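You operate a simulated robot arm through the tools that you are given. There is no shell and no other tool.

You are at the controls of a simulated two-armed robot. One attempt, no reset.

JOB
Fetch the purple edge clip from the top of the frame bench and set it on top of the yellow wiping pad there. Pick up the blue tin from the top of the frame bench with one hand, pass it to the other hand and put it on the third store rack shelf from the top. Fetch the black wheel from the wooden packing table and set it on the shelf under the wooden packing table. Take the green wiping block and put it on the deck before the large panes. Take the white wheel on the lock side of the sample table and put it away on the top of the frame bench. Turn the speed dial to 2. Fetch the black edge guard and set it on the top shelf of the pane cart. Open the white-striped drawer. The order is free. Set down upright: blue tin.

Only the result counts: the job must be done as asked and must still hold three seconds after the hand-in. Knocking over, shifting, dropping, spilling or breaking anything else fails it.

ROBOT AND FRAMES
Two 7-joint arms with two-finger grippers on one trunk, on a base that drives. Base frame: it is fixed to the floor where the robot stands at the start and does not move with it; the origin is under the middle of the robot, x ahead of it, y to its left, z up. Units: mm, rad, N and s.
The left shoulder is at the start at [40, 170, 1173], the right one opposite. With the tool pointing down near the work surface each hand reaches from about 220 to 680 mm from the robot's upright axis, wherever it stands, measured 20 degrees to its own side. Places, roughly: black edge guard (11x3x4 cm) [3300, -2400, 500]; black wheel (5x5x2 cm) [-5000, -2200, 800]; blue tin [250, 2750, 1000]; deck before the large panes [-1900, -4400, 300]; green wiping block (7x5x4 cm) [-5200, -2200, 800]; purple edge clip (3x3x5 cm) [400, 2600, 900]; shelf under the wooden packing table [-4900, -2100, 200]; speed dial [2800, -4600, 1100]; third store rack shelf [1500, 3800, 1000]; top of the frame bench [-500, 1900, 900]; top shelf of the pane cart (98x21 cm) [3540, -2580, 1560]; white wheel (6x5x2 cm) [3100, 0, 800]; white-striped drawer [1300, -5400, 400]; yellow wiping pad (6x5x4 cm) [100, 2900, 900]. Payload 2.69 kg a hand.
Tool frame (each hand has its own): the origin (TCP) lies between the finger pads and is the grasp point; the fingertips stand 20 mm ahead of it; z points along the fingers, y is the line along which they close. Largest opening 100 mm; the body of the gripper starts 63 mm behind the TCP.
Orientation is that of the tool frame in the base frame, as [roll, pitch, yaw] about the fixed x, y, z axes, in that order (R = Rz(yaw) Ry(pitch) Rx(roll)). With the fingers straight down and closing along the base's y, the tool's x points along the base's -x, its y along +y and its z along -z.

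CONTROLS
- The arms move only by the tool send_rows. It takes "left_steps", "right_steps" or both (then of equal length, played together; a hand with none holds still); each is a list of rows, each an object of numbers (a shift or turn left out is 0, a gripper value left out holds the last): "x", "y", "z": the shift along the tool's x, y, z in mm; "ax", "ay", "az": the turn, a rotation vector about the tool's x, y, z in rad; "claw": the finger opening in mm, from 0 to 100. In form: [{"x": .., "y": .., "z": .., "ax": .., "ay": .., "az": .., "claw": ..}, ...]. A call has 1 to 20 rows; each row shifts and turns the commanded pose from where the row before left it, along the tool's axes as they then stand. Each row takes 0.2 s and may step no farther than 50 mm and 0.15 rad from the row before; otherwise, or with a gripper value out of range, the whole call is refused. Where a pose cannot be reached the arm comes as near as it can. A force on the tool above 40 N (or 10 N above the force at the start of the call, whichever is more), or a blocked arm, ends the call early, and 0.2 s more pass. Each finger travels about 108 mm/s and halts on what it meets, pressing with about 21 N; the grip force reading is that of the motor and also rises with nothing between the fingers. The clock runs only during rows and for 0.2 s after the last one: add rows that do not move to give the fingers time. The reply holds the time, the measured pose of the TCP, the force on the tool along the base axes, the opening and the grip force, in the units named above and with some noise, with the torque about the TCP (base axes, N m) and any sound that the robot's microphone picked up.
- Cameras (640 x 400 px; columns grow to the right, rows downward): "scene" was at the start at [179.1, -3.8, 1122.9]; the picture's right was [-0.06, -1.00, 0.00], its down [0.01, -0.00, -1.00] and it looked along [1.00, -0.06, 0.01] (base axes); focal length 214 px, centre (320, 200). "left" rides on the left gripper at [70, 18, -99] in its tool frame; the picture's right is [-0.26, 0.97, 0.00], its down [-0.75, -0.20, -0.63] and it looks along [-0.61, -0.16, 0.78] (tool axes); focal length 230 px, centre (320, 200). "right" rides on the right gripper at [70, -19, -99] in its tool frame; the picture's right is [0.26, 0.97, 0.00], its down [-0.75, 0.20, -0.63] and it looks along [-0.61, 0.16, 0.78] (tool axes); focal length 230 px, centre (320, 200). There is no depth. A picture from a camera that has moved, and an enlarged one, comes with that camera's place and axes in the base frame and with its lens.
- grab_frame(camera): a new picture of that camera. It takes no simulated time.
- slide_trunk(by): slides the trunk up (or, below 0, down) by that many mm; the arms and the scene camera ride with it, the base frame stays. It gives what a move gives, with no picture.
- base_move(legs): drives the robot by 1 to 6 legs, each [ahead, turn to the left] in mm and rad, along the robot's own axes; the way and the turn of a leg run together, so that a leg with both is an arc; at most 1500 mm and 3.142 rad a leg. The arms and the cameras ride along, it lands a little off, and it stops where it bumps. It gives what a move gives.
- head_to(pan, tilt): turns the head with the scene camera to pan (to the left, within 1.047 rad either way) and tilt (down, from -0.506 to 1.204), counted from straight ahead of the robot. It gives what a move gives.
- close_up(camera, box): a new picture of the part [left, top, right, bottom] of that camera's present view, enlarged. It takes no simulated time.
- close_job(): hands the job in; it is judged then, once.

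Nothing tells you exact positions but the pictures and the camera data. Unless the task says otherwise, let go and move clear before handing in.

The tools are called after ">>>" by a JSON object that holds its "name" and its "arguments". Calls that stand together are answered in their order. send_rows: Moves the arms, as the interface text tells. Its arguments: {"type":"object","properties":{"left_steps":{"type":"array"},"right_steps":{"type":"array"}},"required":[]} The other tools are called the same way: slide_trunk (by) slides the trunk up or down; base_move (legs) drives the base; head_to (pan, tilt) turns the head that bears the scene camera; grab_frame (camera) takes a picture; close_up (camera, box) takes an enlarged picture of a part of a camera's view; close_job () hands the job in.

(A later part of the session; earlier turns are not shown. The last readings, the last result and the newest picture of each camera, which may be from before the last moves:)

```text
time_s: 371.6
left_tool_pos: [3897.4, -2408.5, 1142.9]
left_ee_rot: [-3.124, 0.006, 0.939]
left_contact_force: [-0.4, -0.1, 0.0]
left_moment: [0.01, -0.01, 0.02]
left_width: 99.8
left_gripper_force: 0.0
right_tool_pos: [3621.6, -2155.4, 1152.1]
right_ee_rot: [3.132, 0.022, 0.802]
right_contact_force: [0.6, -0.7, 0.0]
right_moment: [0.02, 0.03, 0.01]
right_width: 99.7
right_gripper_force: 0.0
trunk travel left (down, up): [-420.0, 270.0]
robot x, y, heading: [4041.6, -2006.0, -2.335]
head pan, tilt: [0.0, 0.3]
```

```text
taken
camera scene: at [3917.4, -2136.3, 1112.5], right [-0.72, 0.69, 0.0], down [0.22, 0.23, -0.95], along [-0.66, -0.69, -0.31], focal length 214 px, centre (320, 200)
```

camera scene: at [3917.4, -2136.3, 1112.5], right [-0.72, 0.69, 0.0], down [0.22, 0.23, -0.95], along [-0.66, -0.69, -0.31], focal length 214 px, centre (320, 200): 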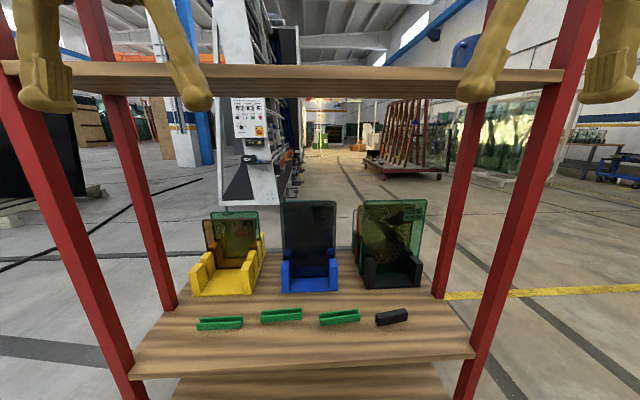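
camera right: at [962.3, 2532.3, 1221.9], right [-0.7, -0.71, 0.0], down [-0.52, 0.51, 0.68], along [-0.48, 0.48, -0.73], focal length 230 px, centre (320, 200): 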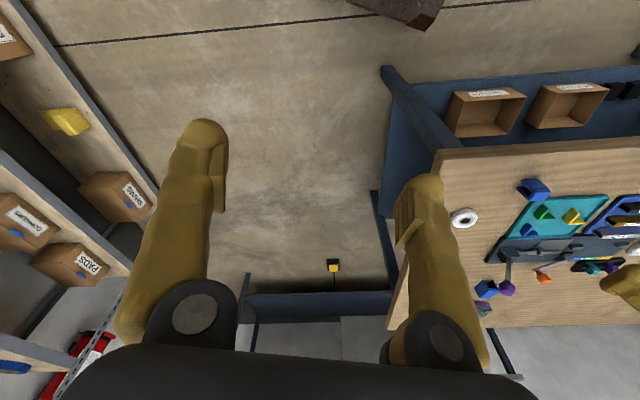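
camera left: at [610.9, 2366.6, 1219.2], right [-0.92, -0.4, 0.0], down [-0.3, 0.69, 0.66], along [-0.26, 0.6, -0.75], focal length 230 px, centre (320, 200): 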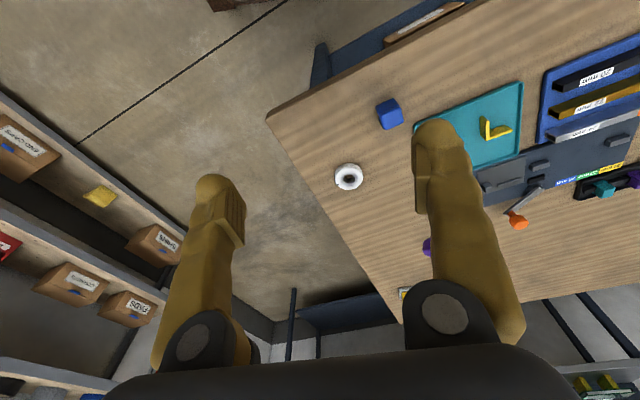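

Excellent view from the cart's side: three green guards and the black edge guard on the deck. Zooming in.

>>> {"name": "close_up", "arguments": {"camera": "scene", "box": [300, 260, 480, 380]}}

>>> {"name": "slide_trunk", "arguments": {"by": -200}}

>>> {"name": "grab_frame", "arguments": {"camera": "scene"}}

>>> {"name": "close_up", "arguments": {"camera": "scene", "box": [300, 210, 480, 330]}}

```text
3.33 times, centred on (390, 320) of scene
camera zoom: at [3917.4, -2136.3, 1112.5], right [-0.72, 0.69, 0.0], down [0.22, 0.23, -0.95], along [-0.66, -0.69, -0.31], focal length 715 px, centre (87, -200)
```

zoom: 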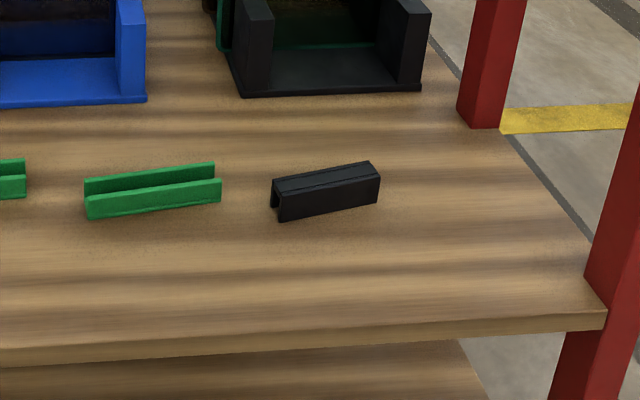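

```text
time_s: 373.7
left_tool_pos: [3908.3, -2394.4, 948.3]
left_ee_rot: [-3.123, 0.024, 0.941]
left_contact_force: [-0.1, -0.2, 1.0]
left_moment: [-0.02, 0.0, -0.01]
left_width: 100.1
left_gripper_force: 0.1
right_tool_pos: [3634.2, -2142.7, 957.4]
right_ee_rot: [3.132, 0.039, 0.803]
right_contact_force: [0.6, -1.1, -0.2]
right_moment: [-0.05, 0.01, 0.02]
right_width: 99.9
right_gripper_force: 0.0
trunk travel left (down, up): [-220.0, 470.0]
robot x, y, heading: [4041.9, -2004.7, -2.333]
head pan, tilt: [0.0, 0.3]
```

```text
taken
camera scene: at [3919.8, -2133.9, 912.6], right [-0.72, 0.69, 0.0], down [0.22, 0.23, -0.95], along [-0.66, -0.69, -0.31], focal length 214 px, centre (320, 200)
```

scene: 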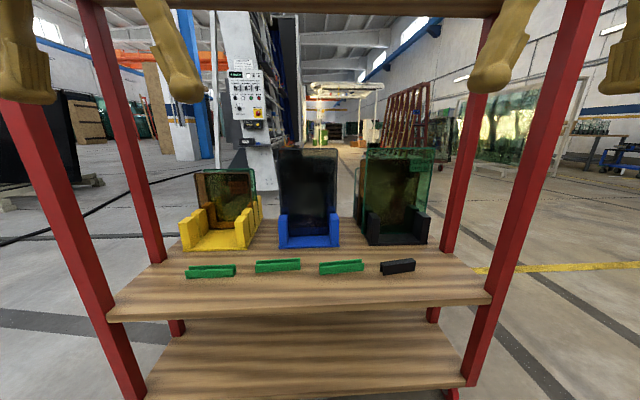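

```text
3.33 times, centred on (390, 270) of scene
camera zoom: at [3919.8, -2133.9, 912.6], right [-0.72, 0.69, 0.0], down [0.22, 0.23, -0.95], along [-0.66, -0.69, -0.31], focal length 715 px, centre (87, -33)
```

zoom: 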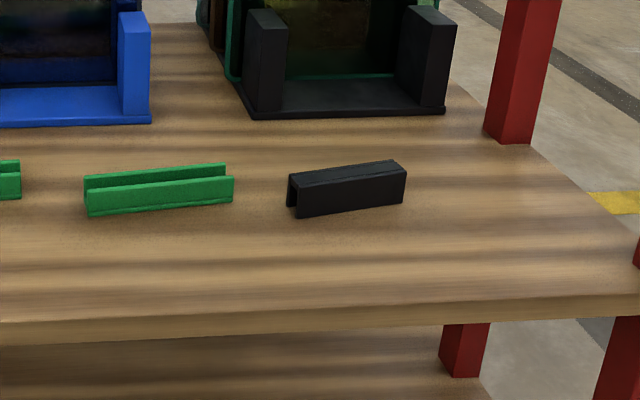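

The black guard (inverted channel) sits at about (3334, −2386), top z ≈ 506, deck z ≈ 480, long axis along the cart. Approaching from the cart's near end suits the grip best. I'll first extend the arms, then drive around to the near end.

>>> {"name": "send_rows", "arguments": {"left_steps": [{"x": -15}, {"x": -20}, {"x": -20, "ay": 0.02}, {}], "right_steps": [{"x": -15}, {"x": -20, "ay": 0.02}, {"x": -20, "ay": 0.02}, {}]}}

>>> {"name": "base_move", "arguments": {"legs": [[0, -1.687], [850, 0], [0, 1.278], [828, 0], [0, 2.03]]}}

>>> {"name": "grab_frame", "arguments": {"camera": "scene"}}

```text
time_s: 374.7
left_tool_pos: [3876.4, -2438.0, 949.8]
left_ee_rot: [-3.122, 0.004, 0.939]
left_contact_force: [-0.4, 0.6, 0.8]
left_moment: [0.02, -0.02, 0.01]
left_width: 99.9
left_gripper_force: 0.1
right_tool_pos: [3597.9, -2180.4, 960.7]
right_ee_rot: [3.133, -0.001, 0.804]
right_contact_force: [0.5, -0.7, 0.0]
right_moment: [0.01, -0.03, 0.0]
right_width: 100.2
right_gripper_force: 0.2
trunk travel left (down, up): [-220.0, 470.0]
robot x, y, heading: [4043.3, -2006.2, -2.332]
head pan, tilt: [0.0, 0.3]
```

```text
time_s: 395.4
left_tool_pos: [3210.5, -1810.6, 949.2]
left_ee_rot: [-3.121, 0.004, 2.518]
left_contact_force: [-0.7, -0.6, 0.8]
left_moment: [0.02, 0.01, 0.0]
left_width: 100.1
left_gripper_force: 0.1
right_tool_pos: [2955.1, -2091.8, 961.6]
right_ee_rot: [3.134, -0.001, 2.383]
right_contact_force: [0.0, 0.1, 0.1]
right_moment: [0.02, 0.0, 0.0]
right_width: 100.2
right_gripper_force: 0.0
trunk travel left (down, up): [-220.0, 470.0]
robot x, y, heading: [2766.3, -1653.1, -0.757]
head pan, tilt: [0.0, 0.3]
```

```text
taken
camera scene: at [2899.3, -1777.3, 912.5], right [-0.68, -0.73, 0.0], down [-0.23, 0.21, -0.95], along [0.69, -0.65, -0.31], focal length 214 px, centre (320, 200)
```

scene: 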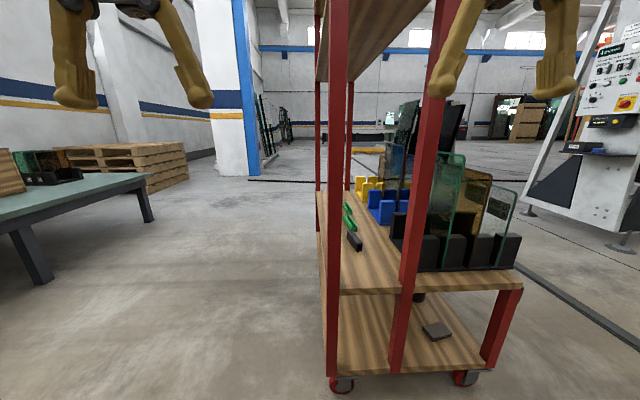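

Facing the cart's near end. I'll raise the trunk fully to see the top shelf and test the right arm's high reach.

>>> {"name": "slide_trunk", "arguments": {"by": 470}}

>>> {"name": "grab_frame", "arguments": {"camera": "scene"}}

>>> {"name": "send_rows", "arguments": {"right_steps": [{"z": -15, "x": -5}, {"z": -20, "x": -10}, {"z": -20, "x": -10}, {"z": -20, "x": -10}, {"z": -20, "x": -10}, {"z": -20, "x": -10}, {}, {}]}}

```text
refused: 470 is not a number from -400 to 400
```

```text
taken
camera scene: at [2899.3, -1777.3, 912.5], right [-0.68, -0.73, 0.0], down [-0.23, 0.21, -0.95], along [0.69, -0.65, -0.31], focal length 214 px, centre (320, 200)
```

scene: 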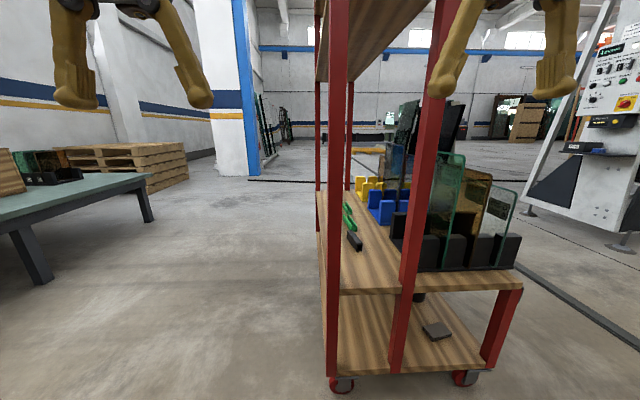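

```text
time_s: 397.2
left_tool_pos: [3199.7, -1802.7, 956.8]
left_ee_rot: [-3.119, 0.019, 2.519]
left_contact_force: [-0.2, -0.7, -0.4]
left_moment: [-0.01, -0.02, -0.01]
left_width: 100.1
left_gripper_force: 0.1
right_tool_pos: [2984.7, -2119.2, 1083.5]
right_ee_rot: [3.132, 0.013, 2.384]
right_contact_force: [-0.2, 0.4, -0.5]
right_moment: [0.0, 0.03, -0.02]
right_width: 100.0
right_gripper_force: 0.0
trunk travel left (down, up): [-220.0, 470.0]
robot x, y, heading: [2763.5, -1654.9, -0.754]
head pan, tilt: [0.0, 0.3]
```

The trunk command was out of range, but the arm test worked: the right hand reached 90 mm above shoulder height pointing down. Testing a bit higher.

>>> {"name": "send_rows", "arguments": {"right_steps": [{"z": -20, "x": -10}, {"z": -20, "x": -10}, {"z": -20, "x": -10}, {"z": -20}, {}, {}]}}

```text
time_s: 398.6
left_tool_pos: [3199.4, -1803.0, 956.6]
left_ee_rot: [-3.121, 0.019, 2.521]
left_contact_force: [0.0, -1.0, -0.3]
left_moment: [0.02, 0.0, -0.01]
left_width: 100.3
left_gripper_force: 0.2
right_tool_pos: [3004.9, -2139.9, 1167.1]
right_ee_rot: [3.133, 0.012, 2.381]
right_contact_force: [-0.4, -0.2, 0.4]
right_moment: [0.04, 0.01, 0.02]
right_width: 100.2
right_gripper_force: 0.1
trunk travel left (down, up): [-220.0, 470.0]
robot x, y, heading: [2769.7, -1652.1, -0.753]
head pan, tilt: [0.0, 0.3]
```

The right arm reaches well above shoulder height, so a straight-down pick and place will work. I'll lower the hand, lower the trunk, and then approach the cart's near end.

>>> {"name": "send_rows", "arguments": {"right_steps": [{"x": 15, "y": 6, "z": 25}, {"x": 15, "y": 6, "z": 35}, {"x": 15, "y": 6, "z": 35}, {"x": 15, "y": 6, "z": 35}, {"x": 15, "y": 6, "z": 35}, {"x": 12, "y": 6, "z": 35}, {"x": 8, "y": 4, "z": 30}, {}, {}]}}

>>> {"name": "slide_trunk", "arguments": {"by": -200}}

>>> {"name": "grab_frame", "arguments": {"camera": "scene"}}

```text
time_s: 400.6
left_tool_pos: [3199.8, -1800.1, 955.5]
left_ee_rot: [-3.12, 0.019, 2.52]
left_contact_force: [-0.4, 1.3, -0.3]
left_moment: [0.0, 0.02, 0.02]
left_width: 99.9
left_gripper_force: 0.1
right_tool_pos: [2965.4, -2044.4, 928.3]
right_ee_rot: [3.134, 0.014, 2.383]
right_contact_force: [0.2, 0.7, -0.9]
right_moment: [-0.01, 0.04, 0.01]
right_width: 99.9
right_gripper_force: 0.0
trunk travel left (down, up): [-220.0, 470.0]
robot x, y, heading: [2769.1, -1656.4, -0.754]
head pan, tilt: [0.0, 0.3]
```

```text
time_s: 402.8
left_tool_pos: [3199.2, -1801.8, 755.1]
left_ee_rot: [-3.12, 0.02, 2.52]
left_contact_force: [0.5, -0.4, -0.5]
left_moment: [0.0, -0.02, 0.0]
left_width: 99.9
left_gripper_force: 0.0
right_tool_pos: [2964.6, -2046.2, 728.0]
right_ee_rot: [3.132, 0.013, 2.381]
right_contact_force: [-0.3, -0.9, -0.4]
right_moment: [0.0, 0.02, 0.03]
right_width: 100.0
right_gripper_force: 0.1
trunk travel left (down, up): [-20.0, 670.0]
robot x, y, heading: [2770.8, -1655.1, -0.753]
head pan, tilt: [0.0, 0.3]
```

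```text
taken
camera scene: at [2896.8, -1775.0, 712.6], right [-0.68, -0.73, 0.0], down [-0.23, 0.21, -0.95], along [0.69, -0.65, -0.31], focal length 214 px, centre (320, 200)
```

scene: 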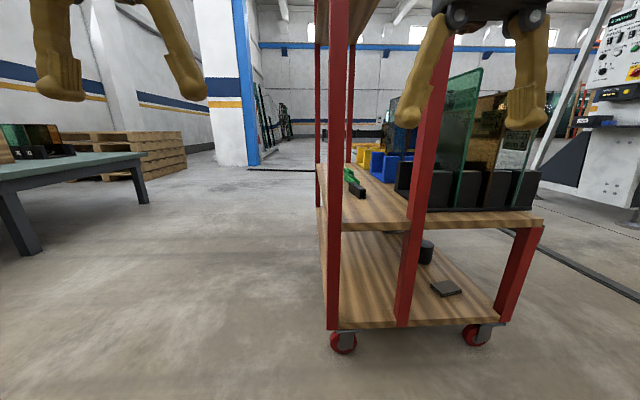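

>>> {"name": "base_move", "arguments": {"legs": [[250, 0]]}}

>>> {"name": "send_rows", "arguments": {"right_steps": [{}, {}, {}]}}

>>> {"name": "grab_frame", "arguments": {"camera": "scene"}}

>>> {"name": "grab_frame", "arguments": {"camera": "right"}}

```text
time_s: 404.6
left_tool_pos: [3384.0, -1981.9, 756.8]
left_ee_rot: [-3.12, 0.018, 2.513]
left_contact_force: [0.5, 0.1, -0.5]
left_moment: [0.02, -0.02, -0.05]
left_width: 99.9
left_gripper_force: 0.1
right_tool_pos: [3149.7, -2223.6, 728.7]
right_ee_rot: [3.133, 0.014, 2.372]
right_contact_force: [-1.0, -0.9, -0.6]
right_moment: [0.02, 0.02, -0.02]
right_width: 100.2
right_gripper_force: 0.0
trunk travel left (down, up): [-20.0, 670.0]
robot x, y, heading: [2956.2, -1833.9, -0.753]
head pan, tilt: [0.0, 0.3]
```

```text
time_s: 405.4
left_tool_pos: [3377.4, -1972.5, 762.2]
left_ee_rot: [-3.12, 0.034, 2.514]
left_contact_force: [0.4, 0.6, 0.5]
left_moment: [-0.02, 0.01, -0.02]
left_width: 99.8
left_gripper_force: 0.0
right_tool_pos: [3141.9, -2215.6, 735.5]
right_ee_rot: [3.133, 0.031, 2.376]
right_contact_force: [-0.1, 0.0, 0.1]
right_moment: [0.01, -0.01, 0.01]
right_width: 100.1
right_gripper_force: 0.1
trunk travel left (down, up): [-20.0, 670.0]
robot x, y, heading: [2954.5, -1834.6, -0.757]
head pan, tilt: [0.0, 0.3]
```

```text
taken
camera scene: at [3083.8, -1952.8, 712.6], right [-0.69, -0.72, 0.0], down [-0.23, 0.21, -0.95], along [0.69, -0.65, -0.31], focal length 214 px, centre (320, 200)
```

scene: 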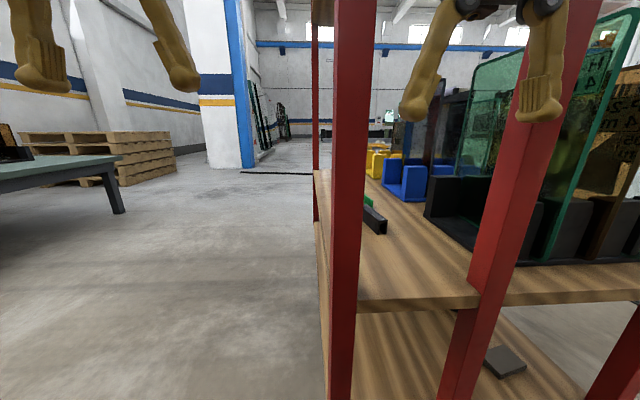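

```text
taken
camera right: at [3074.9, -2180.1, 831.9], right [0.48, 0.88, 0.0], down [0.66, -0.37, 0.65], along [0.57, -0.32, -0.76], focal length 230 px, centre (320, 200)
```

right: 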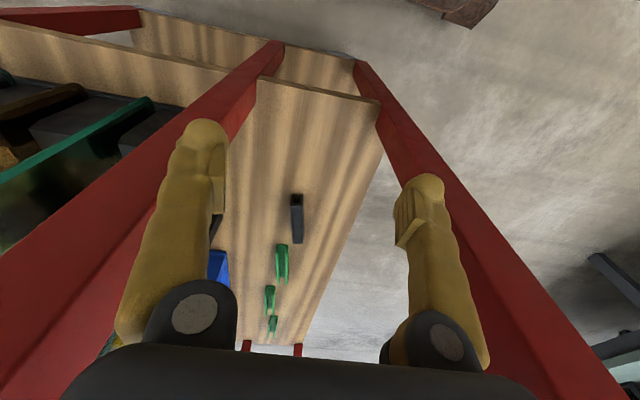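

The right camera shows the guard nicely centred between the two red posts. I'll narrow the fingers and move the base 75 mm closer.

>>> {"name": "send_rows", "arguments": {"right_steps": [{"claw": 60}, {}, {}]}}

>>> {"name": "base_move", "arguments": {"legs": [[75, 0]]}}

>>> {"name": "send_rows", "arguments": {"right_steps": [{}, {}, {}]}}

>>> {"name": "grab_frame", "arguments": {"camera": "right"}}

>>> {"name": "grab_frame", "arguments": {"camera": "scene"}}

```text
time_s: 406.2
left_tool_pos: [3377.7, -1974.0, 761.9]
left_ee_rot: [-3.119, 0.035, 2.513]
left_contact_force: [-0.3, 0.3, 0.4]
left_moment: [0.04, -0.02, -0.01]
left_width: 99.8
left_gripper_force: 0.0
right_tool_pos: [3141.6, -2215.6, 734.7]
right_ee_rot: [3.131, 0.03, 2.377]
right_contact_force: [0.0, 0.5, 0.0]
right_moment: [-0.02, -0.02, -0.03]
right_width: 59.9
right_gripper_force: 0.1
trunk travel left (down, up): [-20.0, 670.0]
robot x, y, heading: [2955.4, -1835.6, -0.761]
head pan, tilt: [0.0, 0.3]
```

```text
time_s: 407.3
left_tool_pos: [3432.8, -2025.4, 760.6]
left_ee_rot: [-3.118, 0.034, 2.512]
left_contact_force: [-0.1, -0.2, -0.7]
left_moment: [0.0, 0.02, 0.0]
left_width: 100.1
left_gripper_force: 0.1
right_tool_pos: [3197.0, -2268.7, 735.5]
right_ee_rot: [3.132, 0.03, 2.375]
right_contact_force: [-0.3, -0.8, -0.3]
right_moment: [0.02, 0.04, 0.01]
right_width: 60.1
right_gripper_force: 0.0
trunk travel left (down, up): [-20.0, 670.0]
robot x, y, heading: [3010.9, -1885.5, -0.762]
head pan, tilt: [0.0, 0.3]
```

```text
time_s: 408.1
left_tool_pos: [3423.3, -2016.2, 769.5]
left_ee_rot: [-3.117, 0.052, 2.513]
left_contact_force: [0.1, 0.6, 0.0]
left_moment: [0.01, 0.0, 0.01]
left_width: 100.2
left_gripper_force: 0.0
right_tool_pos: [3188.0, -2259.3, 742.0]
right_ee_rot: [3.132, 0.046, 2.374]
right_contact_force: [-0.2, -0.3, 0.2]
right_moment: [-0.02, 0.04, 0.0]
right_width: 60.0
right_gripper_force: 0.1
trunk travel left (down, up): [-20.0, 670.0]
robot x, y, heading: [3012.4, -1884.4, -0.758]
head pan, tilt: [0.0, 0.3]
```

```text
taken
camera right: at [3120.4, -2223.3, 836.8], right [0.48, 0.88, 0.0], down [0.65, -0.36, 0.67], along [0.58, -0.32, -0.75], focal length 230 px, centre (320, 200)
```

right: 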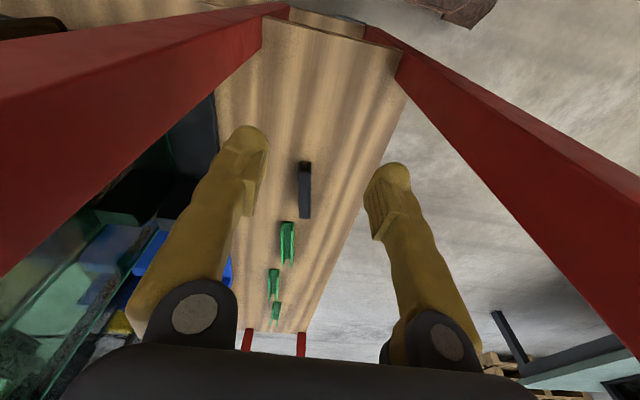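

```text
taken
camera scene: at [3138.7, -2005.0, 712.6], right [-0.69, -0.72, 0.0], down [-0.23, 0.21, -0.95], along [0.69, -0.65, -0.31], focal length 214 px, centre (320, 200)
```

scene: 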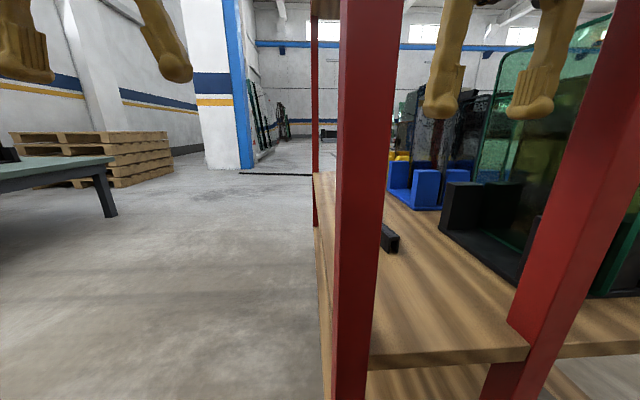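

Good clearance on both sides. I'll align the hand to the guard's axis and move over it, descending partway.

>>> {"name": "send_rows", "arguments": {"right_steps": [{"az": -0.07, "ay": 0.015}, {"az": -0.07, "ay": 0.015}, {"az": -0.066, "ay": 0.016}, {"x": -30, "y": -3.9, "z": 15}, {"x": -33, "y": -3.9, "z": 20}, {"x": -33, "y": -3.9, "z": 20}, {"x": -33, "y": -3.9, "z": 20}, {"x": -33, "y": -3.9, "z": 20}, {"x": -33, "y": -3.9, "z": 20}, {}, {}]}}

>>> {"name": "grab_frame", "arguments": {"camera": "right"}}

>>> {"name": "grab_frame", "arguments": {"camera": "scene"}}

```text
time_s: 410.5
left_tool_pos: [3425.6, -2015.2, 767.2]
left_ee_rot: [-3.112, 0.052, 2.514]
left_contact_force: [0.5, 0.1, -0.2]
left_moment: [-0.02, 0.01, -0.01]
left_width: 100.2
left_gripper_force: 0.0
right_tool_pos: [3341.5, -2382.0, 628.5]
right_ee_rot: [3.141, 0.0, 2.583]
right_contact_force: [0.0, -0.1, 0.4]
right_moment: [0.04, -0.03, 0.01]
right_width: 60.0
right_gripper_force: 0.0
trunk travel left (down, up): [-20.0, 670.0]
robot x, y, heading: [3014.1, -1885.6, -0.762]
head pan, tilt: [0.0, 0.3]
```

```text
taken
camera right: at [3272.6, -2361.7, 727.6], right [0.29, 0.96, 0.0], down [0.74, -0.23, 0.63], along [0.6, -0.18, -0.78], focal length 230 px, centre (320, 200)
```

right: 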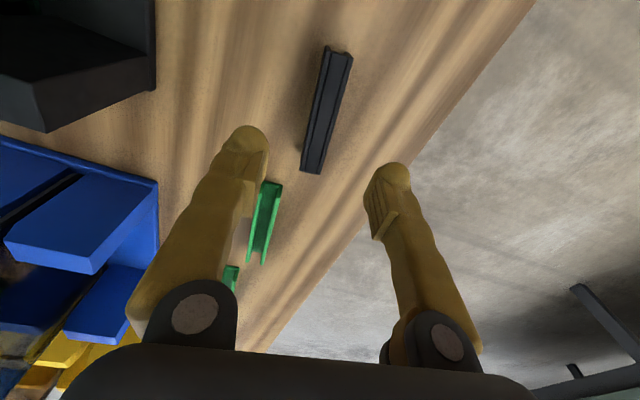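

```text
taken
camera scene: at [3139.6, -2003.5, 712.7], right [-0.69, -0.72, 0.0], down [-0.23, 0.21, -0.95], along [0.69, -0.66, -0.31], focal length 214 px, centre (320, 200)
```

scene: 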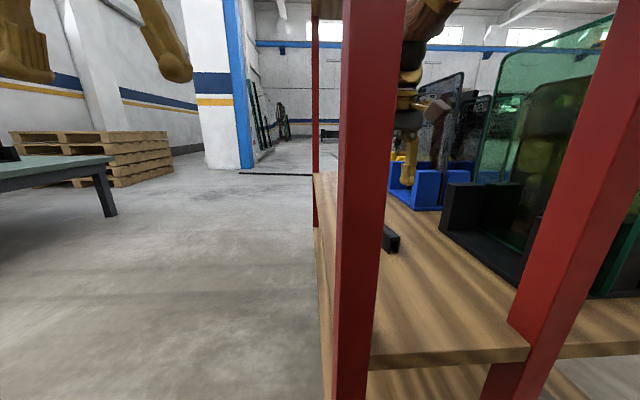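

>>> {"name": "send_rows", "arguments": {"right_steps": [{"az": -0.045, "x": -6.5, "y": 4.5, "z": 15}, {"z": 20}, {"z": 20}, {"z": 20}, {"z": 10}, {}, {}]}}

>>> {"name": "grab_frame", "arguments": {"camera": "right"}}

```text
time_s: 412.1
left_tool_pos: [3424.3, -2017.2, 767.1]
left_ee_rot: [-3.115, 0.051, 2.515]
left_contact_force: [-0.4, 0.0, -1.1]
left_moment: [-0.01, -0.02, 0.04]
left_width: 100.1
left_gripper_force: 0.1
right_tool_pos: [3348.8, -2382.3, 540.9]
right_ee_rot: [3.14, 0.001, 2.626]
right_contact_force: [0.0, -0.4, -0.2]
right_moment: [0.0, 0.02, -0.01]
right_width: 59.9
right_gripper_force: 0.0
trunk travel left (down, up): [-20.0, 670.0]
robot x, y, heading: [3011.7, -1882.3, -0.76]
head pan, tilt: [0.0, 0.3]
```

```text
taken
camera right: at [3278.9, -2365.3, 639.3], right [0.25, 0.97, 0.0], down [0.75, -0.2, 0.63], along [0.61, -0.16, -0.78], focal length 230 px, centre (320, 200)
```

right: 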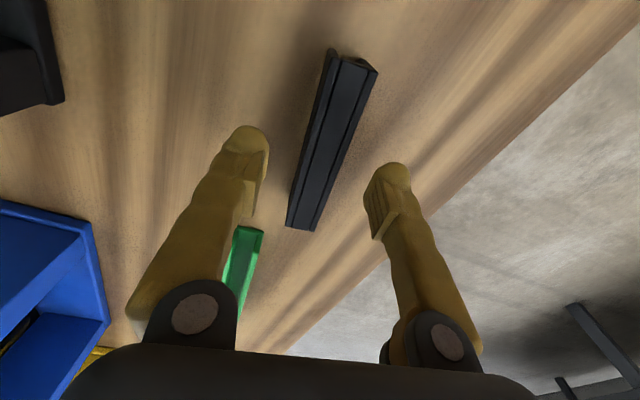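

>>> {"name": "send_rows", "arguments": {"right_steps": [{"az": 0.02, "x": -4.5, "y": 1.8, "z": 10}, {"z": 15}, {"z": 8}, {"z": 3}, {}, {}]}}

>>> {"name": "grab_frame", "arguments": {"camera": "right"}}

```text
time_s: 413.5
left_tool_pos: [3423.2, -2014.6, 769.7]
left_ee_rot: [-3.116, 0.053, 2.515]
left_contact_force: [-0.6, 1.3, 0.0]
left_moment: [0.0, -0.02, 0.0]
left_width: 100.1
left_gripper_force: 0.0
right_tool_pos: [3356.3, -2382.6, 508.3]
right_ee_rot: [3.14, 0.006, 2.609]
right_contact_force: [-8.8, 6.9, 31.0]
right_moment: [-0.28, 0.48, -0.3]
right_width: 59.5
right_gripper_force: 0.2
trunk travel left (down, up): [-20.0, 670.0]
robot x, y, heading: [3008.6, -1888.2, -0.761]
head pan, tilt: [0.0, 0.3]
```

```text
taken
camera right: at [3285.0, -2364.0, 606.1], right [0.27, 0.96, 0.0], down [0.74, -0.21, 0.63], along [0.61, -0.17, -0.77], focal length 230 px, centre (320, 200)
```

right: 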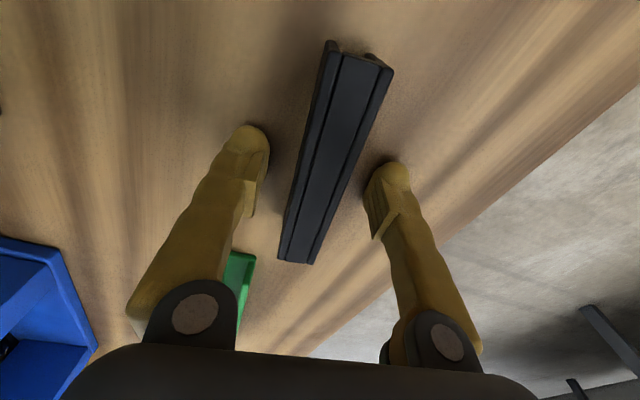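

Fingertips touched the deck (deck ≈ 488). Lifting 4 mm and closing on the guard.

>>> {"name": "send_rows", "arguments": {"right_steps": [{"z": -4}, {}, {"claw": 40}, {"claw": 20}, {}, {}, {}]}}

>>> {"name": "grab_frame", "arguments": {"camera": "right"}}

```text
time_s: 415.1
left_tool_pos: [3424.5, -2017.3, 767.7]
left_ee_rot: [-3.117, 0.051, 2.514]
left_contact_force: [0.0, 0.3, -0.3]
left_moment: [0.03, 0.0, 0.0]
left_width: 99.8
left_gripper_force: 0.1
right_tool_pos: [3355.3, -2382.8, 508.4]
right_ee_rot: [3.138, 0.0, 2.608]
right_contact_force: [0.6, -0.4, 0.4]
right_moment: [0.02, 0.03, 0.0]
right_width: 21.5
right_gripper_force: 21.3
trunk travel left (down, up): [-20.0, 670.0]
robot x, y, heading: [3010.7, -1883.5, -0.757]
head pan, tilt: [0.0, 0.3]
```

```text
taken
camera right: at [3284.2, -2364.8, 606.6], right [0.27, 0.96, 0.0], down [0.75, -0.21, 0.63], along [0.61, -0.17, -0.78], focal length 230 px, centre (320, 200)
```

right: 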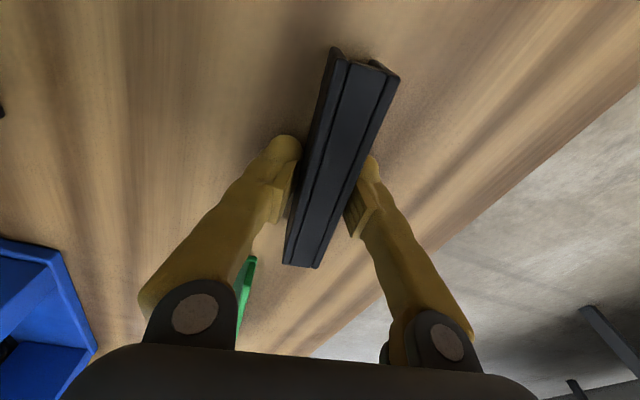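

Guard gripped (21.5 mm). Lifting it and drawing it back between the posts.

>>> {"name": "send_rows", "arguments": {"right_steps": [{"z": -8}, {"z": -20}, {"z": -30}, {"z": -30}, {"z": -25}, {"x": 20, "y": 3.6}, {"x": 30, "y": 5.4}, {"x": 30, "y": 5.4}, {"x": 30, "y": 5.4}, {"x": 30, "y": 5.4}, {}]}}

>>> {"name": "grab_frame", "arguments": {"camera": "right"}}

>>> {"name": "grab_frame", "arguments": {"camera": "scene"}}

```text
time_s: 417.5
left_tool_pos: [3423.2, -2017.4, 768.7]
left_ee_rot: [-3.115, 0.05, 2.513]
left_contact_force: [-0.2, -0.1, -0.9]
left_moment: [0.0, 0.02, 0.03]
left_width: 99.9
left_gripper_force: 0.1
right_tool_pos: [3248.4, -2289.1, 623.4]
right_ee_rot: [3.139, 0.001, 2.607]
right_contact_force: [0.7, 0.4, 0.6]
right_moment: [0.04, -0.02, 0.02]
right_width: 21.2
right_gripper_force: 21.1
trunk travel left (down, up): [-20.0, 670.0]
robot x, y, heading: [3008.8, -1884.1, -0.758]
head pan, tilt: [0.0, 0.3]
```

```text
taken
camera right: at [3177.2, -2270.2, 721.9], right [0.27, 0.96, 0.0], down [0.75, -0.21, 0.63], along [0.61, -0.17, -0.78], focal length 230 px, centre (320, 200)
```

right: 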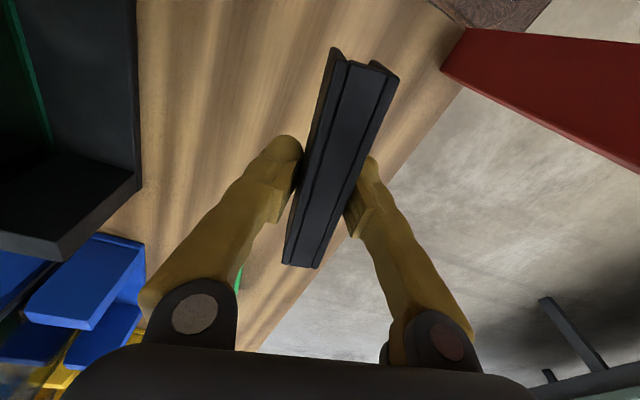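

```text
taken
camera scene: at [3138.8, -2005.0, 712.5], right [-0.69, -0.72, 0.0], down [-0.23, 0.21, -0.95], along [0.69, -0.65, -0.31], focal length 214 px, centre (320, 200)
```

scene: 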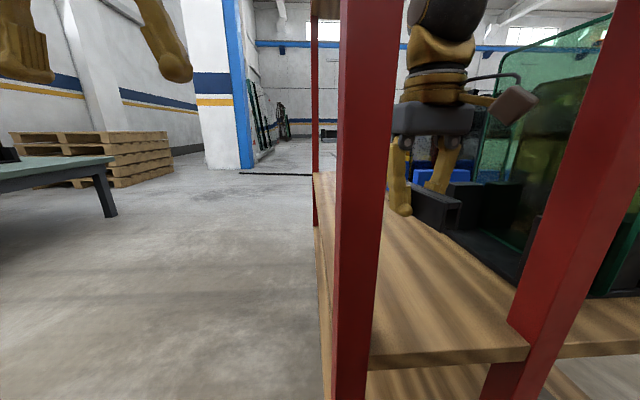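

Guard is held securely. I'll centre the hand between the posts and back the base away.

>>> {"name": "send_rows", "arguments": {"right_steps": [{"y": -6, "x": 1}, {"y": -5, "x": 1}, {}, {}]}}

>>> {"name": "base_move", "arguments": {"legs": [[-300, 0]]}}

>>> {"name": "grab_frame", "arguments": {"camera": "scene"}}

```text
time_s: 418.5
left_tool_pos: [3423.9, -2017.5, 768.9]
left_ee_rot: [-3.117, 0.051, 2.513]
left_contact_force: [-0.3, 0.6, -0.3]
left_moment: [-0.03, -0.01, 0.02]
left_width: 100.0
left_gripper_force: 0.0
right_tool_pos: [3240.4, -2297.4, 622.5]
right_ee_rot: [3.138, 0.001, 2.608]
right_contact_force: [0.8, 0.0, -0.1]
right_moment: [-0.02, 0.01, 0.01]
right_width: 21.4
right_gripper_force: 21.1
trunk travel left (down, up): [-20.0, 670.0]
robot x, y, heading: [3010.9, -1880.9, -0.758]
head pan, tilt: [0.0, 0.3]
```

```text
time_s: 420.5
left_tool_pos: [3201.6, -1805.0, 767.7]
left_ee_rot: [-3.117, 0.049, 2.514]
left_contact_force: [-0.4, 0.4, -0.3]
left_moment: [-0.02, -0.01, 0.01]
left_width: 99.9
left_gripper_force: 0.0
right_tool_pos: [3018.6, -2087.2, 621.3]
right_ee_rot: [3.139, 0.001, 2.608]
right_contact_force: [-0.6, 1.0, -0.7]
right_moment: [0.0, -0.01, -0.01]
right_width: 21.5
right_gripper_force: 21.4
trunk travel left (down, up): [-20.0, 670.0]
robot x, y, heading: [2788.3, -1676.1, -0.757]
head pan, tilt: [0.0, 0.3]
```

```text
taken
camera scene: at [2916.5, -1793.8, 712.5], right [-0.69, -0.73, 0.0], down [-0.23, 0.21, -0.95], along [0.69, -0.65, -0.31], focal length 214 px, centre (320, 200)
```

scene: 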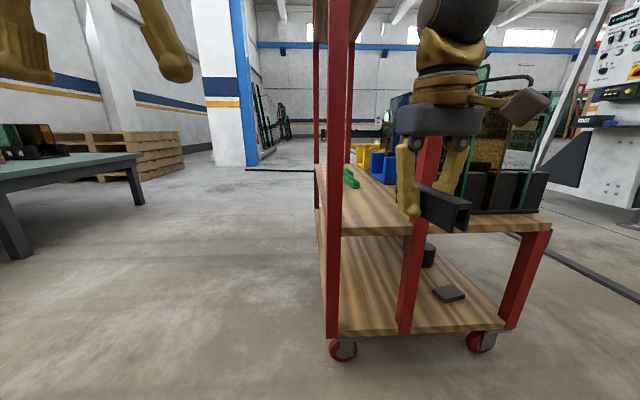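

Clear of the cart. Raising the trunk to bring the guard up to the top shelf level.

>>> {"name": "slide_trunk", "arguments": {"by": 400}}

>>> {"name": "slide_trunk", "arguments": {"by": 265}}

>>> {"name": "head_to", "arguments": {"pan": 0, "tilt": 0.1}}

>>> {"name": "grab_frame", "arguments": {"camera": "scene"}}

```text
time_s: 424.4
left_tool_pos: [3193.3, -1796.3, 1155.9]
left_ee_rot: [-3.123, 0.011, 2.515]
left_contact_force: [1.1, 0.4, -0.1]
left_moment: [-0.02, 0.0, -0.02]
left_width: 99.9
left_gripper_force: 0.2
right_tool_pos: [3011.3, -2080.5, 1029.2]
right_ee_rot: [-3.141, 0.017, 2.608]
right_contact_force: [-0.3, 0.2, 0.1]
right_moment: [0.03, -0.02, 0.01]
right_width: 21.4
right_gripper_force: 20.9
trunk travel left (down, up): [-420.0, 270.0]
robot x, y, heading: [2791.5, -1673.2, -0.763]
head pan, tilt: [0.0, 0.3]
```

```text
time_s: 427.1
left_tool_pos: [3193.0, -1796.1, 1417.1]
left_ee_rot: [-3.123, 0.0, 2.516]
left_contact_force: [0.2, 0.8, 0.5]
left_moment: [-0.03, -0.02, -0.01]
left_width: 100.2
left_gripper_force: 0.0
right_tool_pos: [3012.7, -2081.4, 1293.7]
right_ee_rot: [3.141, 0.015, 2.608]
right_contact_force: [-1.0, -0.2, 0.5]
right_moment: [0.02, 0.0, -0.02]
right_width: 21.7
right_gripper_force: 21.0
trunk travel left (down, up): [-685.0, 5.0]
robot x, y, heading: [2786.9, -1673.2, -0.761]
head pan, tilt: [0.0, 0.3]
```

```text
time_s: 427.8
left_tool_pos: [3191.7, -1796.6, 1417.1]
left_ee_rot: [-3.124, 0.0, 2.513]
left_contact_force: [-0.1, -0.5, 0.4]
left_moment: [0.01, 0.02, 0.03]
left_width: 99.9
left_gripper_force: 0.1
right_tool_pos: [3012.0, -2081.3, 1293.7]
right_ee_rot: [3.141, 0.016, 2.608]
right_contact_force: [0.4, 0.1, -0.2]
right_moment: [0.01, -0.02, -0.04]
right_width: 21.3
right_gripper_force: 21.4
trunk travel left (down, up): [-685.0, 5.0]
robot x, y, heading: [2791.0, -1675.5, -0.76]
head pan, tilt: [0.0, 0.099]
```

```text
taken
camera scene: at [2924.1, -1801.0, 1396.0], right [-0.69, -0.73, 0.0], down [-0.09, 0.08, -0.99], along [0.72, -0.68, -0.12], focal length 214 px, centre (320, 200)
```

scene: 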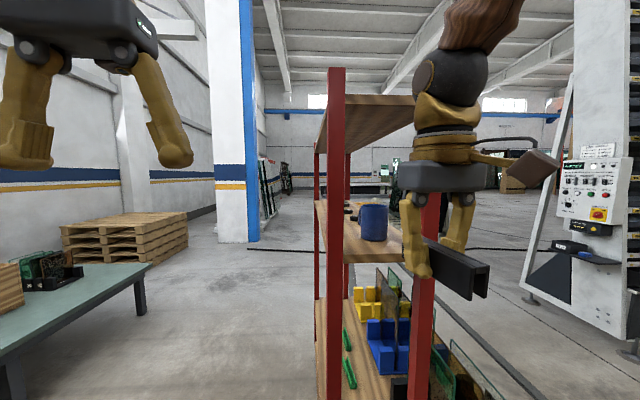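

I can see the top shelf from below. Raising the guard above the top shelf level with the arm (still outside the cart).

>>> {"name": "send_rows", "arguments": {"right_steps": [{"z": -20}, {"z": -30}, {"z": -30}, {"z": -30}, {"z": -30}, {"z": -30}, {"z": -30}, {"z": -30}, {"z": -30}, {"z": -30}, {"z": -30}, {"z": -20}, {}, {}]}}

>>> {"name": "grab_frame", "arguments": {"camera": "right"}}

>>> {"name": "grab_frame", "arguments": {"camera": "scene"}}

```text
time_s: 430.8
left_tool_pos: [3192.5, -1796.9, 1417.0]
left_ee_rot: [-3.122, 0.0, 2.516]
left_contact_force: [-0.4, 0.9, 0.5]
left_moment: [-0.01, 0.02, 0.01]
left_width: 99.9
left_gripper_force: 0.0
right_tool_pos: [3006.5, -2077.8, 1634.2]
right_ee_rot: [3.142, 0.016, 2.609]
right_contact_force: [-0.8, -0.1, 0.5]
right_moment: [0.04, 0.01, 0.01]
right_width: 21.8
right_gripper_force: 21.0
trunk travel left (down, up): [-685.0, 5.0]
robot x, y, heading: [2788.6, -1674.8, -0.758]
head pan, tilt: [0.0, 0.099]
```

```text
taken
camera right: at [2935.7, -2058.3, 1732.1], right [0.27, 0.96, 0.0], down [0.74, -0.2, 0.64], along [0.62, -0.18, -0.77], focal length 230 px, centre (320, 200)
```

right: 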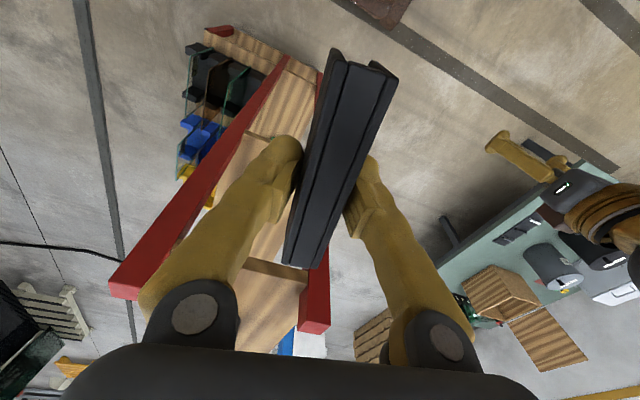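

```text
taken
camera scene: at [2924.0, -1800.9, 1396.1], right [-0.69, -0.73, 0.0], down [-0.08, 0.08, -0.99], along [0.72, -0.68, -0.12], focal length 214 px, centre (320, 200)
```

scene: 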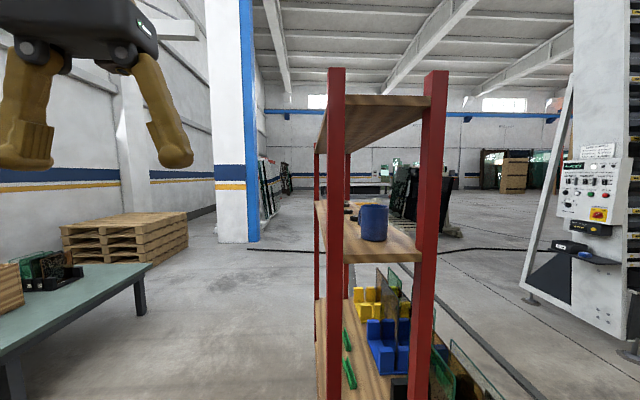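

The guard is above the top shelf level now. Driving forward 300 mm so it passes between the post tops over the shelf.

>>> {"name": "send_rows", "arguments": {"right_steps": [{"z": -10}, {}, {}]}}

>>> {"name": "base_move", "arguments": {"legs": [[300, 0]]}}

>>> {"name": "send_rows", "arguments": {"right_steps": [{}, {}, {}]}}

>>> {"name": "grab_frame", "arguments": {"camera": "right"}}

>>> {"name": "grab_frame", "arguments": {"camera": "scene"}}

```text
time_s: 431.6
left_tool_pos: [3192.3, -1796.7, 1416.2]
left_ee_rot: [-3.124, 0.001, 2.516]
left_contact_force: [-0.2, -0.1, 0.3]
left_moment: [-0.03, 0.03, 0.06]
left_width: 100.0
left_gripper_force: 0.1
right_tool_pos: [3006.6, -2077.9, 1645.3]
right_ee_rot: [-3.14, 0.015, 2.607]
right_contact_force: [-1.0, -0.3, -0.7]
right_moment: [0.01, 0.01, 0.01]
right_width: 21.5
right_gripper_force: 20.7
trunk travel left (down, up): [-685.0, 5.0]
robot x, y, heading: [2788.3, -1676.1, -0.761]
head pan, tilt: [0.0, 0.099]
```

```text
time_s: 433.2
left_tool_pos: [3302.4, -1905.0, 1408.3]
left_ee_rot: [-3.126, -0.037, 2.501]
left_contact_force: [0.8, -0.3, -0.1]
left_moment: [-0.01, 0.05, 0.05]
left_width: 100.1
left_gripper_force: 0.0
right_tool_pos: [3114.2, -2184.3, 1655.1]
right_ee_rot: [-3.137, 0.038, 2.599]
right_contact_force: [-0.5, 0.3, 2.1]
right_moment: [-0.06, 0.03, 0.01]
right_width: 21.5
right_gripper_force: 20.9
trunk travel left (down, up): [-685.0, 5.0]
robot x, y, heading: [2941.5, -1817.0, -0.768]
head pan, tilt: [0.0, 0.099]
stopped in leg 1: the robot was blocked; the commanded pose is now the measured one
```

```text
time_s: 434.1
left_tool_pos: [3305.2, -1909.3, 1394.8]
left_ee_rot: [-3.133, -0.078, 2.504]
left_contact_force: [0.1, -0.3, 0.2]
left_moment: [-0.06, -0.02, -0.04]
left_width: 100.2
left_gripper_force: 0.0
right_tool_pos: [3124.2, -2195.3, 1638.9]
right_ee_rot: [3.134, -0.005, 2.6]
right_contact_force: [-0.1, 0.5, 0.1]
right_moment: [-0.06, -0.06, -0.02]
right_width: 21.7
right_gripper_force: 21.0
trunk travel left (down, up): [-685.0, 5.0]
robot x, y, heading: [2942.9, -1821.6, -0.761]
head pan, tilt: [0.0, 0.099]
```

```text
taken
camera right: at [3054.5, -2177.8, 1738.7], right [0.28, 0.96, 0.01], down [0.75, -0.22, 0.63], along [0.6, -0.17, -0.78], focal length 230 px, centre (320, 200)
```

right: 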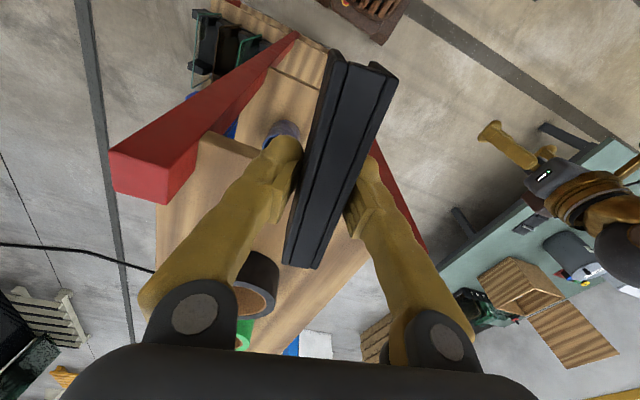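

```text
taken
camera scene: at [3070.5, -1943.2, 1397.0], right [-0.69, -0.72, 0.0], down [-0.08, 0.08, -0.99], along [0.72, -0.69, -0.11], focal length 214 px, centre (320, 200)
```

scene: 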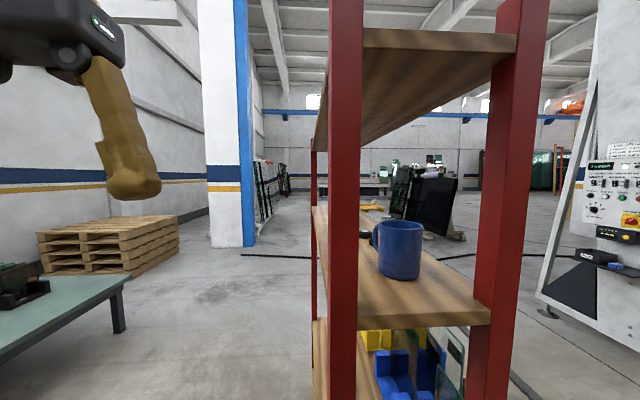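

The drive stopped early (sway, nothing touched). There are items on the top shelf (a black roll etc.), so let me look closely at the free area.

>>> {"name": "close_up", "arguments": {"camera": "right", "box": [100, 20, 440, 360]}}

```text
1.18 times, centred on (270, 190) of right
camera zoom: at [3054.5, -2177.8, 1738.7], right [0.28, 0.96, 0.01], down [0.75, -0.22, 0.63], along [0.6, -0.17, -0.78], focal length 271 px, centre (379, 212)
```

zoom: 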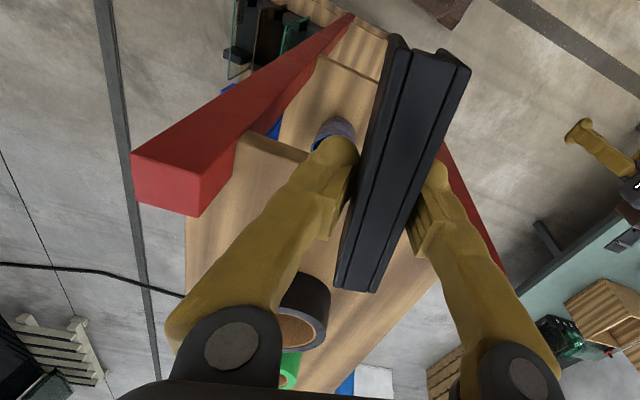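

The free area is the first ~130 mm of the shelf before the black roll. I'll rotate the guard more crosswise so it fits there comfortably.

>>> {"name": "send_rows", "arguments": {"right_steps": [{"az": -0.1}, {"az": -0.13}, {"az": -0.13}, {"az": -0.13}, {"az": -0.13}, {"az": -0.13}, {"az": -0.13}, {"az": -0.07}, {}, {}]}}

>>> {"name": "grab_frame", "arguments": {"camera": "right"}}

```text
time_s: 436.2
left_tool_pos: [3308.3, -1911.2, 1393.7]
left_ee_rot: [-3.136, -0.088, 2.503]
left_contact_force: [-0.1, 0.5, -0.4]
left_moment: [-0.02, 0.02, -0.02]
left_width: 100.2
left_gripper_force: 0.0
right_tool_pos: [3121.4, -2192.0, 1659.9]
right_ee_rot: [-3.095, 0.023, -2.731]
right_contact_force: [-0.1, 0.0, -0.1]
right_moment: [0.02, 0.02, 0.02]
right_width: 21.6
right_gripper_force: 21.2
trunk travel left (down, up): [-685.0, 5.0]
robot x, y, heading: [2938.6, -1820.1, -0.766]
head pan, tilt: [0.0, 0.099]
```

```text
taken
camera right: at [3059.4, -2233.7, 1757.5], right [-0.62, 0.78, -0.05], down [0.59, 0.5, 0.64], along [0.52, 0.37, -0.77], focal length 230 px, centre (320, 200)
```

right: 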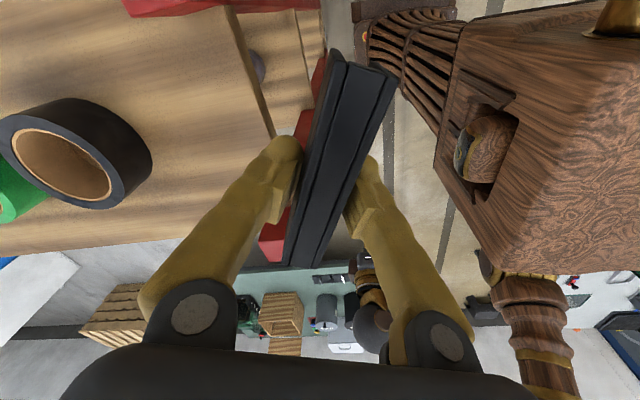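

The view now shows the shelf's near edge and the black roll clearly. Moving the guard over the free area and partway down.

>>> {"name": "send_rows", "arguments": {"right_steps": [{"x": -7, "y": -15}, {"x": -10, "y": -22}, {"x": -10, "y": -22}, {"x": -10, "y": -22, "z": 8}, {"x": -8, "y": -17, "z": 10}, {"z": 12}, {}, {}]}}

>>> {"name": "grab_frame", "arguments": {"camera": "right"}}

>>> {"name": "grab_frame", "arguments": {"camera": "scene"}}

```text
time_s: 437.3
left_tool_pos: [3287.2, -1890.1, 1376.2]
left_ee_rot: [3.141, -0.15, 2.504]
left_contact_force: [-0.5, 0.3, -0.9]
left_moment: [-0.04, -0.01, -0.02]
left_width: 99.5
left_gripper_force: 0.0
right_tool_pos: [3170.1, -2234.2, 1667.4]
right_ee_rot: [-3.082, 0.026, -2.731]
right_contact_force: [0.2, 0.7, -1.1]
right_moment: [-0.05, -0.01, 0.03]
right_width: 21.6
right_gripper_force: 21.0
trunk travel left (down, up): [-685.0, 5.0]
robot x, y, heading: [2941.2, -1819.8, -0.765]
head pan, tilt: [0.0, 0.099]
stopped in row 5 (right hand): the arm was blocked; the commanded pose is now the measured one
```

```text
taken
camera right: at [3108.2, -2275.7, 1764.9], right [-0.62, 0.78, -0.06], down [0.58, 0.51, 0.64], along [0.53, 0.36, -0.77], focal length 230 px, centre (320, 200)
```

right: 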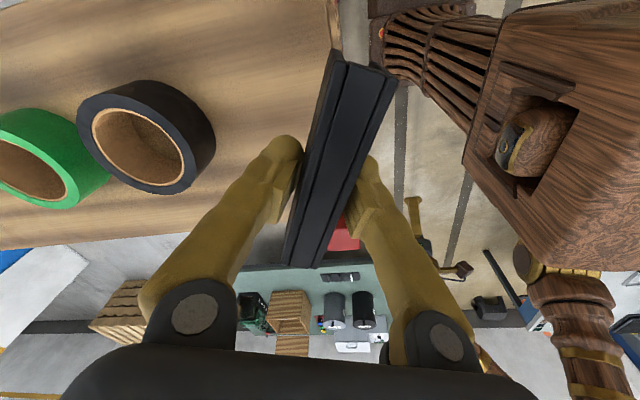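

```text
taken
camera scene: at [3075.0, -1946.8, 1396.3], right [-0.69, -0.72, 0.0], down [-0.08, 0.08, -0.99], along [0.72, -0.69, -0.12], focal length 214 px, centre (320, 200)
```

scene: 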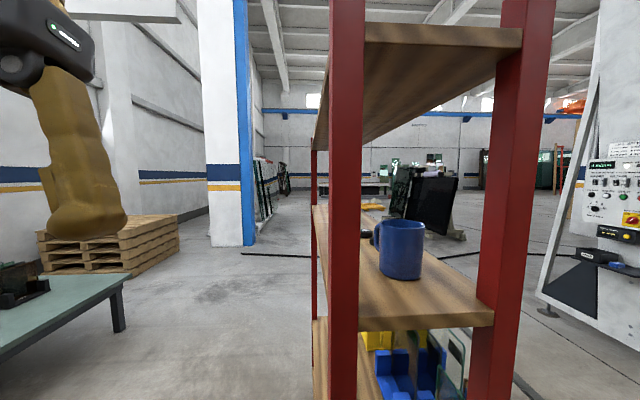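

The arm is at its limit there. I'll instead nudge the base forward ~45 mm and then lower the hand.

>>> {"name": "base_move", "arguments": {"legs": [[45, 0]]}}

>>> {"name": "send_rows", "arguments": {"right_steps": [{}, {}, {}, {}]}}

>>> {"name": "grab_frame", "arguments": {"camera": "right"}}

```text
time_s: 438.2
left_tool_pos: [3316.8, -1919.4, 1378.1]
left_ee_rot: [-3.141, -0.14, 2.505]
left_contact_force: [-1.0, 0.6, -0.4]
left_moment: [-0.09, -0.11, 0.02]
left_width: 100.0
left_gripper_force: 0.1
right_tool_pos: [3199.4, -2260.7, 1670.3]
right_ee_rot: [-3.078, 0.03, -2.733]
right_contact_force: [-1.0, 0.8, 0.9]
right_moment: [-0.11, -0.09, 0.01]
right_width: 21.6
right_gripper_force: 21.0
trunk travel left (down, up): [-685.0, 5.0]
robot x, y, heading: [2973.0, -1852.0, -0.766]
head pan, tilt: [0.0, 0.099]
```

```text
time_s: 439.2
left_tool_pos: [3294.8, -1898.3, 1365.5]
left_ee_rot: [3.134, -0.194, 2.504]
left_contact_force: [-1.2, 0.6, -0.6]
left_moment: [-0.06, -0.05, -0.01]
left_width: 100.1
left_gripper_force: 0.1
right_tool_pos: [3179.7, -2240.6, 1678.5]
right_ee_rot: [-3.059, 0.038, -2.73]
right_contact_force: [-0.2, 0.3, 0.9]
right_moment: [-0.02, -0.1, 0.0]
right_width: 21.6
right_gripper_force: 21.2
trunk travel left (down, up): [-685.0, 5.0]
robot x, y, heading: [2973.1, -1851.7, -0.765]
head pan, tilt: [0.0, 0.099]
```

```text
taken
camera right: at [3114.4, -2280.8, 1776.1], right [-0.62, 0.78, -0.09], down [0.57, 0.52, 0.64], along [0.55, 0.34, -0.76], focal length 230 px, centre (320, 200)
```

right: 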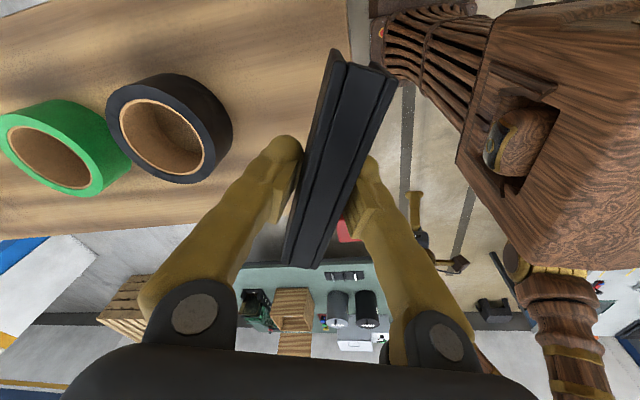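

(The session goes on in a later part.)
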